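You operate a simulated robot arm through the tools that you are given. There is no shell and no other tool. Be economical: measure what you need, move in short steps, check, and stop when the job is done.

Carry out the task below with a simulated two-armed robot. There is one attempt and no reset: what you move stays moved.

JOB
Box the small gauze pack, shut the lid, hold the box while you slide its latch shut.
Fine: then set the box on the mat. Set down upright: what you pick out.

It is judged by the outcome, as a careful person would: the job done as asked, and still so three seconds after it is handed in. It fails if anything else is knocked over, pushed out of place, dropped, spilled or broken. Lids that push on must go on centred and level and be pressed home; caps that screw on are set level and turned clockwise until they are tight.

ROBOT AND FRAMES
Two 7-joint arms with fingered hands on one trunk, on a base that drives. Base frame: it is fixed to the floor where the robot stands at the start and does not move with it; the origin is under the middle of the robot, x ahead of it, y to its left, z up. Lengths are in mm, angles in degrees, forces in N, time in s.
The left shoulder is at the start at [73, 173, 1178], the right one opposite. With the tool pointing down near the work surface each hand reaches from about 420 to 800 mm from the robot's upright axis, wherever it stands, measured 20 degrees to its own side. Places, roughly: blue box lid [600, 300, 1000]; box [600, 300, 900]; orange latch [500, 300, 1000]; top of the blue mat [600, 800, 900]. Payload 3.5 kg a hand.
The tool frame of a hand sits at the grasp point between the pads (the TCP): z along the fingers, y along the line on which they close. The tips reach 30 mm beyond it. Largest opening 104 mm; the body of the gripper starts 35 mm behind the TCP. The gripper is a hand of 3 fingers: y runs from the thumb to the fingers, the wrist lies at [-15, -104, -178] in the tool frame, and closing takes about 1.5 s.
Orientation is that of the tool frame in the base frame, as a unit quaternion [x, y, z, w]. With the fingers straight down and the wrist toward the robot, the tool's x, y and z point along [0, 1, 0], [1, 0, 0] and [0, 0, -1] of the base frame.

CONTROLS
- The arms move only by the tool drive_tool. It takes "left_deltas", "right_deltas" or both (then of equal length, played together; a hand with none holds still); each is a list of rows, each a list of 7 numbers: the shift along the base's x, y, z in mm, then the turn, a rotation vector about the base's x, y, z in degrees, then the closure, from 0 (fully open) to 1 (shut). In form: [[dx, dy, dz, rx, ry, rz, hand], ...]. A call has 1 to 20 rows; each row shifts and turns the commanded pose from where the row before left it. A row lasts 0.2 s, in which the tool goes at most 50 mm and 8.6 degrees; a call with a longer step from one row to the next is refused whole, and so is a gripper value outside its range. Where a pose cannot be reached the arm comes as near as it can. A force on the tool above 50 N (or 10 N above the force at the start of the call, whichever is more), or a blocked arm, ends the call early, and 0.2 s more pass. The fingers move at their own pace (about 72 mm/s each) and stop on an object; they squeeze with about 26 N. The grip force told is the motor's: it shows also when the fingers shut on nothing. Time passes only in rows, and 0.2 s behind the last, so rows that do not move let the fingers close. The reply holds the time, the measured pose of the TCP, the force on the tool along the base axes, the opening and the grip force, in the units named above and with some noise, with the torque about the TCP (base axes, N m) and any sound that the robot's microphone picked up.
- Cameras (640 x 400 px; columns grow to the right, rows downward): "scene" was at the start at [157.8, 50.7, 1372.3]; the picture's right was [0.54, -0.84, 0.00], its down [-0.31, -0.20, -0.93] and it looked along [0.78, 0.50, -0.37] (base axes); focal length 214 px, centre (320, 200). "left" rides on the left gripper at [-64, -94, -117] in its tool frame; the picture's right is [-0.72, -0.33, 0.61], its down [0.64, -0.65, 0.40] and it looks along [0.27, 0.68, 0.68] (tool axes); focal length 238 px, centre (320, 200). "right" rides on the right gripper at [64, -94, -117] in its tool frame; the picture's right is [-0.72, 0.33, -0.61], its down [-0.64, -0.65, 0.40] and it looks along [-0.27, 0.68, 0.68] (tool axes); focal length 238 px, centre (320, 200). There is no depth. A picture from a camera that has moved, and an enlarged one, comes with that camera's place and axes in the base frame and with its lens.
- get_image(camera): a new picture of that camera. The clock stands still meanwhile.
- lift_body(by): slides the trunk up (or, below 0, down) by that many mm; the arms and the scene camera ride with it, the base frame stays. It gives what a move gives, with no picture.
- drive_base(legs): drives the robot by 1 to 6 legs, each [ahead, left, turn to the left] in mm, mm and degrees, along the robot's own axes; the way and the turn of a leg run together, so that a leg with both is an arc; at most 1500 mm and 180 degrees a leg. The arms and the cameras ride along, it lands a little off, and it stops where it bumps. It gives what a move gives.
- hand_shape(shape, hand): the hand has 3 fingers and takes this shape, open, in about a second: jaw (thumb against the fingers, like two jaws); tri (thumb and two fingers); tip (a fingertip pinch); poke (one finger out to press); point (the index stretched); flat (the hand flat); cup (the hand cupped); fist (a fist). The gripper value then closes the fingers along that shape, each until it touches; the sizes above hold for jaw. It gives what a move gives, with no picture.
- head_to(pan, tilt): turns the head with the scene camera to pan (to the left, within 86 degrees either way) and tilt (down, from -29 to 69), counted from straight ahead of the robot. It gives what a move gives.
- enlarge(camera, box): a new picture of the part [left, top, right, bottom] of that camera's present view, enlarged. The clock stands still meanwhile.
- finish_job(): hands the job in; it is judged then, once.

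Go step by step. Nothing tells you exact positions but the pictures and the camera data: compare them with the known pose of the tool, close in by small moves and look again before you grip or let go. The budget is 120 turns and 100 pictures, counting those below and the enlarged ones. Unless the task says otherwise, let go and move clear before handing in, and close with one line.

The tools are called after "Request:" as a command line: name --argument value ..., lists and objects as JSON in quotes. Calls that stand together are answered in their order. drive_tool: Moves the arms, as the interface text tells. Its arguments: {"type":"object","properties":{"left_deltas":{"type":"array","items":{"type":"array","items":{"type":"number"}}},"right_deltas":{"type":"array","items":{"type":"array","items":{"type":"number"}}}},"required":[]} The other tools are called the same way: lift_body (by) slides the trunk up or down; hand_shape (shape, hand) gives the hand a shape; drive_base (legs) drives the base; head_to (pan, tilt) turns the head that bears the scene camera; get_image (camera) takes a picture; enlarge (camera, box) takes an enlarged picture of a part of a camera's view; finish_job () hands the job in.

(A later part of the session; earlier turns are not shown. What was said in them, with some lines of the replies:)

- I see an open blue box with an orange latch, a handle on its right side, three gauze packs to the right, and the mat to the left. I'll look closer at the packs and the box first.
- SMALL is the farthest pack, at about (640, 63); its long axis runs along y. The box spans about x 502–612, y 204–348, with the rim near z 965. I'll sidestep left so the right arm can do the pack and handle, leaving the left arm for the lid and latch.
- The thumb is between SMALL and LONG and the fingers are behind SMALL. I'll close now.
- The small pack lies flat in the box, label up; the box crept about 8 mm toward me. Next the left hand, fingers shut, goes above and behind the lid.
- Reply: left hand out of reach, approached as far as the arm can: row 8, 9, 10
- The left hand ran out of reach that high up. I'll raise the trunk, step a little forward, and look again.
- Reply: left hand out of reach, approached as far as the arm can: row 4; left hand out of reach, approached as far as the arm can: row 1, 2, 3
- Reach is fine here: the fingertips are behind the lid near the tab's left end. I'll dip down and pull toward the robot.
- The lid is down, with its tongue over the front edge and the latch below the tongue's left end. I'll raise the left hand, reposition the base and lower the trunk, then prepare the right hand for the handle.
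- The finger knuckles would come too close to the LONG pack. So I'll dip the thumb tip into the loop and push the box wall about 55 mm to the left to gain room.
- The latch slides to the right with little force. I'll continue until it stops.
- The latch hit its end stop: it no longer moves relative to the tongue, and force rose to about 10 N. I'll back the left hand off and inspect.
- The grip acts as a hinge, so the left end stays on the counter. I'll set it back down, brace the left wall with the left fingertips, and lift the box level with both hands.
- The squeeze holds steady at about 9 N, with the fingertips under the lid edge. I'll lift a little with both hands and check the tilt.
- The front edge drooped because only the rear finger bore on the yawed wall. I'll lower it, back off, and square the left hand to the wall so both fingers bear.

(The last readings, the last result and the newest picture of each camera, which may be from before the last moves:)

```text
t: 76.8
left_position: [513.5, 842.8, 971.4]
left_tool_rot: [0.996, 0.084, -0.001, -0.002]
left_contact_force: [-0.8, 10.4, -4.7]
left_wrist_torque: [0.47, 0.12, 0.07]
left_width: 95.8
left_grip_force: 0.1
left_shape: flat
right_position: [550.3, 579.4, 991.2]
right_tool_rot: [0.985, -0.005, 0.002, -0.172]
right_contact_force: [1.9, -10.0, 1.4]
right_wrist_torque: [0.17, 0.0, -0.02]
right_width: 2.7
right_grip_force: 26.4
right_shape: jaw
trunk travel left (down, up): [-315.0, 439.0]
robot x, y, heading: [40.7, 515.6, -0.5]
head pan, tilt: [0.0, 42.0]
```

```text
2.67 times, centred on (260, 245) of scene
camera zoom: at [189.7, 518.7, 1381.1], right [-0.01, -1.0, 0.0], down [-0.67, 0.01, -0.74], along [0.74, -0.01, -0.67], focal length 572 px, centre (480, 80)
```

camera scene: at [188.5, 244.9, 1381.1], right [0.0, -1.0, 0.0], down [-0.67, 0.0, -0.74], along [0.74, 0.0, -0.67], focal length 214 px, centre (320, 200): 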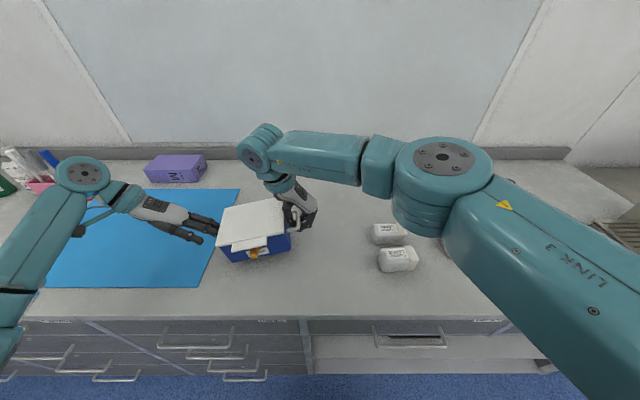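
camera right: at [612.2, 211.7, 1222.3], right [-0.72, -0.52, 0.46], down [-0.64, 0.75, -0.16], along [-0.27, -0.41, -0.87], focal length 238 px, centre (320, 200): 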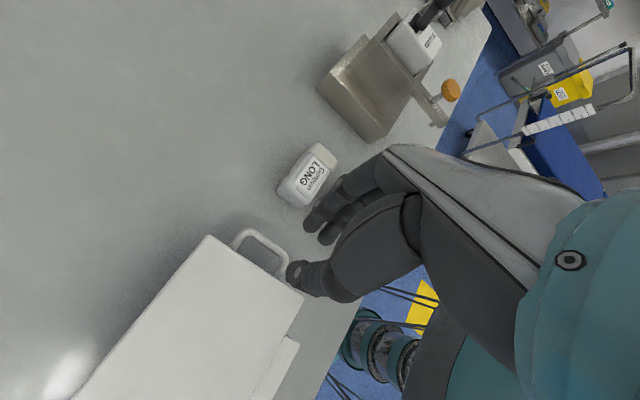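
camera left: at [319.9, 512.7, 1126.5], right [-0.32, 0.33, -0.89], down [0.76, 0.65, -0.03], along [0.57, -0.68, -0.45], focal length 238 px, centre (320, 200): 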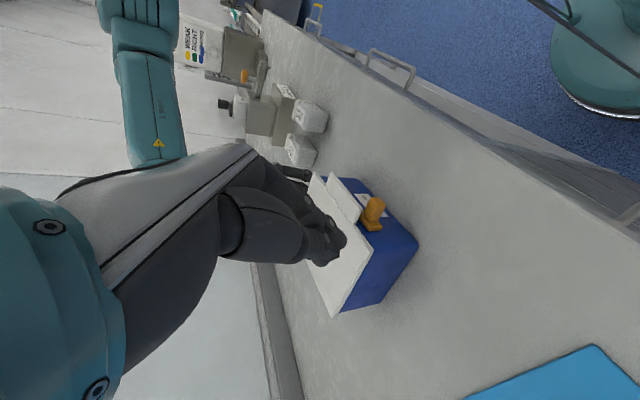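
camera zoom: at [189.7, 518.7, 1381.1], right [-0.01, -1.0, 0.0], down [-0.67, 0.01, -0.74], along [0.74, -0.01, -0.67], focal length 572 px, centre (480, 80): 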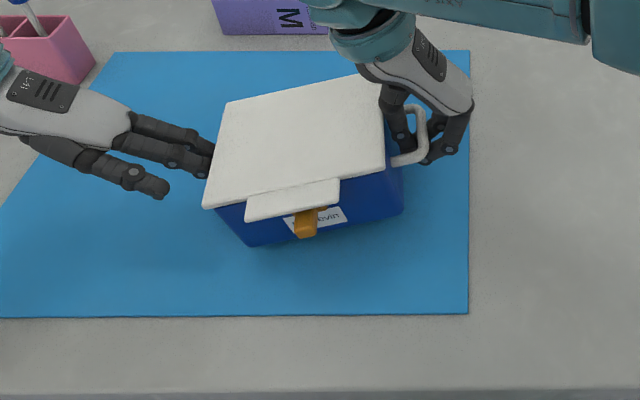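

The box is over the mat. I'll lower it slowly.

Request:
drive_tool --left_deltas '[[0, 0, -6, 0, 0, 0, 0], [0, 0, -6, 0, 0, 0, 0], [0, 0, -6, 0, 0, 0, 0], [0, 0, -4, 0, 0, 0, 0]]' --right_deltas '[[0, 0, -6, 0, 0, 0, 1], [0, 0, -6, 0, 0, 0, 1], [0, 0, -6, 0, 0, 0, 1], [0, 0, -4, 0, 0, 0, 1]]'

Request:
drive_tool --left_deltas '[[0, 0, -2, 0, 0, 0, 0], [0, 0, -2, 0, 0, 0, 0], [0, 0, -2, 0, 0, 0, 0]]' --right_deltas '[[0, 0, -2, 0, 0, 0, 1], [0, 0, -2, 0, 0, 0, 1], [0, 0, -2, 0, 0, 0, 1]]'

Request:
enlarge --camera "scene" --box '[180, 180, 320, 280]'

```text
t: 77.8
left_position: [513.1, 841.0, 950.9]
left_tool_rot: [0.996, 0.084, -0.001, -0.003]
left_contact_force: [-0.9, 11.7, 0.5]
left_wrist_torque: [-0.04, -0.01, 0.09]
left_width: 96.1
left_grip_force: 0.2
left_shape: flat
right_position: [551.7, 573.1, 971.0]
right_tool_rot: [0.985, -0.007, 0.005, -0.172]
right_contact_force: [6.1, -26.8, 15.3]
right_wrist_torque: [1.26, 0.21, -0.2]
right_width: 2.0
right_grip_force: 25.5
right_shape: jaw
trunk travel left (down, up): [-315.0, 439.0]
robot x, y, heading: [42.4, 513.1, -0.5]
head pan, tilt: [0.0, 42.0]
```

```text
t: 78.6
left_position: [511.8, 840.6, 945.2]
left_tool_rot: [0.996, 0.083, 0.0, -0.005]
left_contact_force: [-2.0, 15.3, 2.5]
left_wrist_torque: [-0.09, -0.03, 0.13]
left_width: 95.9
left_grip_force: 0.1
left_shape: flat
right_position: [551.9, 574.2, 964.1]
right_tool_rot: [0.985, -0.007, 0.002, -0.173]
right_contact_force: [5.5, -31.5, 16.0]
right_wrist_torque: [1.52, 0.22, -0.16]
right_width: 1.1
right_grip_force: 25.9
right_shape: jaw
trunk travel left (down, up): [-315.0, 439.0]
robot x, y, heading: [42.4, 517.3, -0.6]
head pan, tilt: [0.0, 42.0]
```

```text
4.00 times, centred on (250, 230) of scene
camera zoom: at [188.4, 514.7, 1381.3], right [-0.01, -1.0, 0.0], down [-0.67, 0.01, -0.74], along [0.74, -0.01, -0.67], focal length 858 px, centre (600, 80)
```

zoom: 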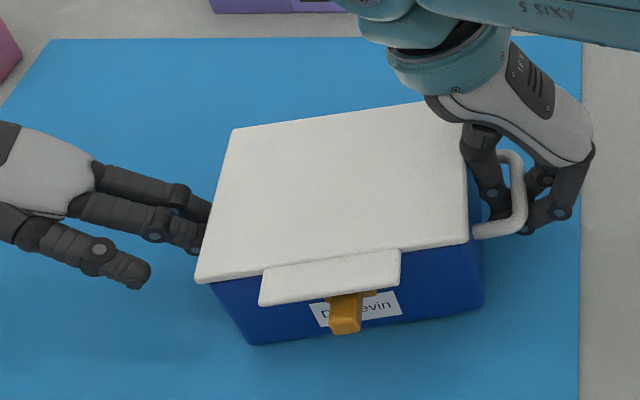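

The box is resting level on the mat. I'll back the left hand off, ease the right hand, then open it.

Request:
drive_tool --left_deltas '[[0, 4, 0, 0, 0, 0, 0], [0, 6, 0, 0, 0, 0, 0], [0, 15, 0, 0, 0, 0, 0], [0, 30, 10, 0, 0, 0, 0], [0, 30, 30, 0, 0, 0, 0]]' --right_deltas '[[0, 0, 1, 0, 0, 0, 1], [0, 0, 1, 0, 0, 0, 1], [0, 0, 0, 0, 0, 0, 1], [0, 0, 0, 0, 0, 0, 1], [0, 0, 0, 0, 0, 0, 1]]'

Request:
drive_tool --right_deltas '[[0, 0, 0, 0, 0, 0, 0.9], [0, 0, 0, 0, 0, 0, 0.82], [0, 0, 0, 0, 0, 0, 0.8], [0, 0, 0, 0, 0, 0, 0.8]]'

Request:
enlarge --camera "scene" --box '[200, 180, 340, 280]'

Request:
enlarge --camera "right" --box '[200, 180, 360, 340]'

```text
t: 79.8
left_position: [513.8, 929.2, 981.6]
left_tool_rot: [0.997, 0.083, -0.001, -0.001]
left_contact_force: [-0.2, 0.3, -0.9]
left_wrist_torque: [-0.03, 0.01, 0.0]
left_width: 96.0
left_grip_force: 0.1
left_shape: flat
right_position: [549.9, 578.3, 965.1]
right_tool_rot: [0.985, -0.004, 0.001, -0.174]
right_contact_force: [0.1, 0.4, -1.2]
right_wrist_torque: [0.0, 0.01, 0.0]
right_width: 2.0
right_grip_force: 25.7
right_shape: jaw
trunk travel left (down, up): [-315.0, 439.0]
robot x, y, heading: [38.9, 521.5, -0.3]
head pan, tilt: [0.0, 42.0]
```

```text
t: 80.8
left_position: [513.6, 930.1, 981.9]
left_tool_rot: [0.996, 0.084, -0.001, -0.001]
left_contact_force: [0.4, 0.5, 0.1]
left_wrist_torque: [0.03, 0.02, -0.01]
left_width: 96.2
left_grip_force: 0.2
left_shape: flat
right_position: [550.8, 578.7, 964.8]
right_tool_rot: [0.985, -0.005, 0.002, -0.174]
right_contact_force: [0.7, -2.3, 0.2]
right_wrist_torque: [0.01, 0.01, -0.03]
right_width: 19.8
right_grip_force: 0.1
right_shape: jaw
trunk travel left (down, up): [-315.0, 439.0]
robot x, y, heading: [42.9, 518.1, -0.8]
head pan, tilt: [0.0, 42.0]
```

```text
4.00 times, centred on (270, 230) of scene
camera zoom: at [189.5, 517.1, 1381.1], right [-0.01, -1.0, 0.0], down [-0.67, 0.01, -0.74], along [0.74, -0.01, -0.67], focal length 858 px, centre (520, 80)
```

zoom: 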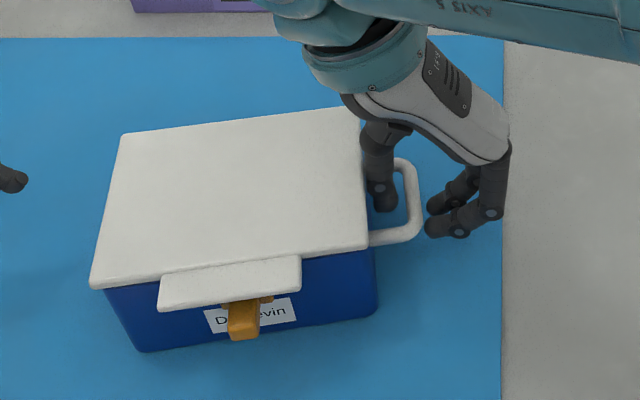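

```text
2.50 times, centred on (280, 260) of right
camera zoom: at [615.0, 625.6, 1107.6], right [-0.72, -0.51, 0.46], down [-0.63, 0.76, -0.16], along [-0.27, -0.41, -0.87], focal length 596 px, centre (420, 50)
```

zoom: 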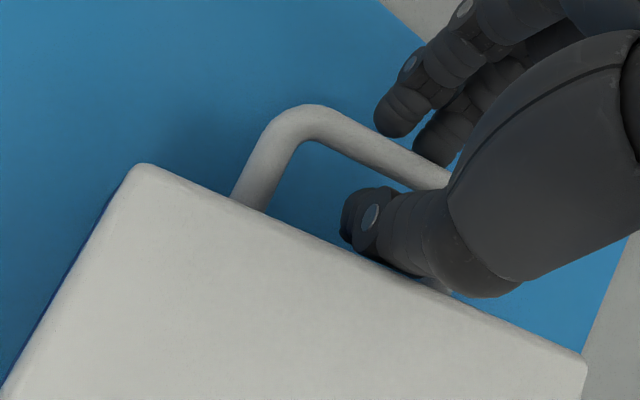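

Request:
drive_tool --right_deltas '[[0, -3, 0, 0, 0, 0, 0.81], [0, -3, 3, 0, 0, 0, 0.81], [0, -2, 8, 0, 0, 0, 0.81], [0, -3, 10, 0, 0, 0, 0.81], [0, -5, 15, 0, 0, 0, 0.81], [0, -10, 30, 0, 0, 0, 0.8], [0, -20, 40, 0, 0, 0, 0.8], [0, -30, 40, 0, 0, 0, 0.8]]'

Request:
get_image --camera "scene"

Request:
enlarge --camera "scene" --box '[200, 180, 340, 280]'

```text
t: 82.6
left_position: [513.8, 927.8, 982.9]
left_tool_rot: [0.996, 0.084, -0.001, -0.002]
left_contact_force: [0.6, 0.0, 0.2]
left_wrist_torque: [-0.01, -0.02, -0.02]
left_width: 96.3
left_grip_force: 0.0
left_shape: flat
right_position: [553.7, 499.9, 1112.4]
right_tool_rot: [0.985, -0.004, 0.001, -0.174]
right_contact_force: [0.0, 0.0, -0.4]
right_wrist_torque: [0.02, 0.02, 0.03]
right_width: 20.7
right_grip_force: 0.1
right_shape: jaw
trunk travel left (down, up): [-315.0, 439.0]
robot x, y, heading: [43.5, 520.8, -0.6]
head pan, tilt: [0.0, 42.0]
```

```text
7 pictures are left
camera scene: at [189.1, 516.6, 1381.2], right [-0.01, -1.0, 0.0], down [-0.67, 0.01, -0.74], along [0.74, -0.01, -0.67], focal length 214 px, centre (320, 200)
```

scene: 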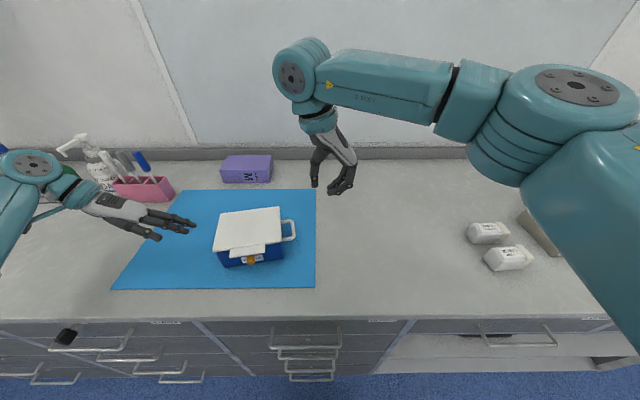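

```text
4.00 times, centred on (270, 230) of scene
camera zoom: at [189.1, 516.6, 1381.2], right [-0.01, -1.0, 0.0], down [-0.67, 0.01, -0.74], along [0.74, -0.01, -0.67], focal length 858 px, centre (520, 80)
```

zoom: 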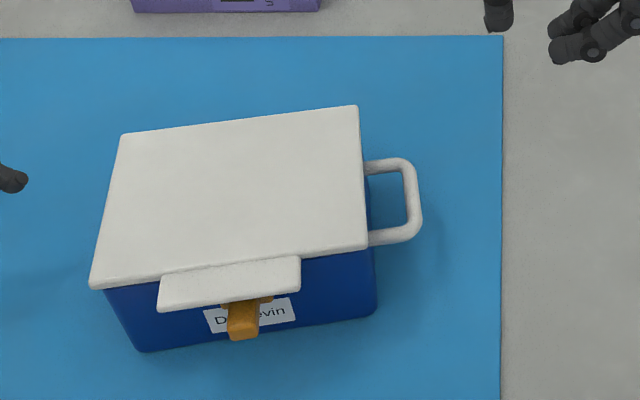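

The box sits level on the mat with the lid down and the latch still at its end stop. Both hands are clear and the other packs are where they were, so I'm handing in.

Request:
finish_job

```text
The job is handed in.
```

The small gauze pack is in the box, label up. I shut the lid, slid the latch to its stop while holding the handle, and set the closed box level on the blue mat.
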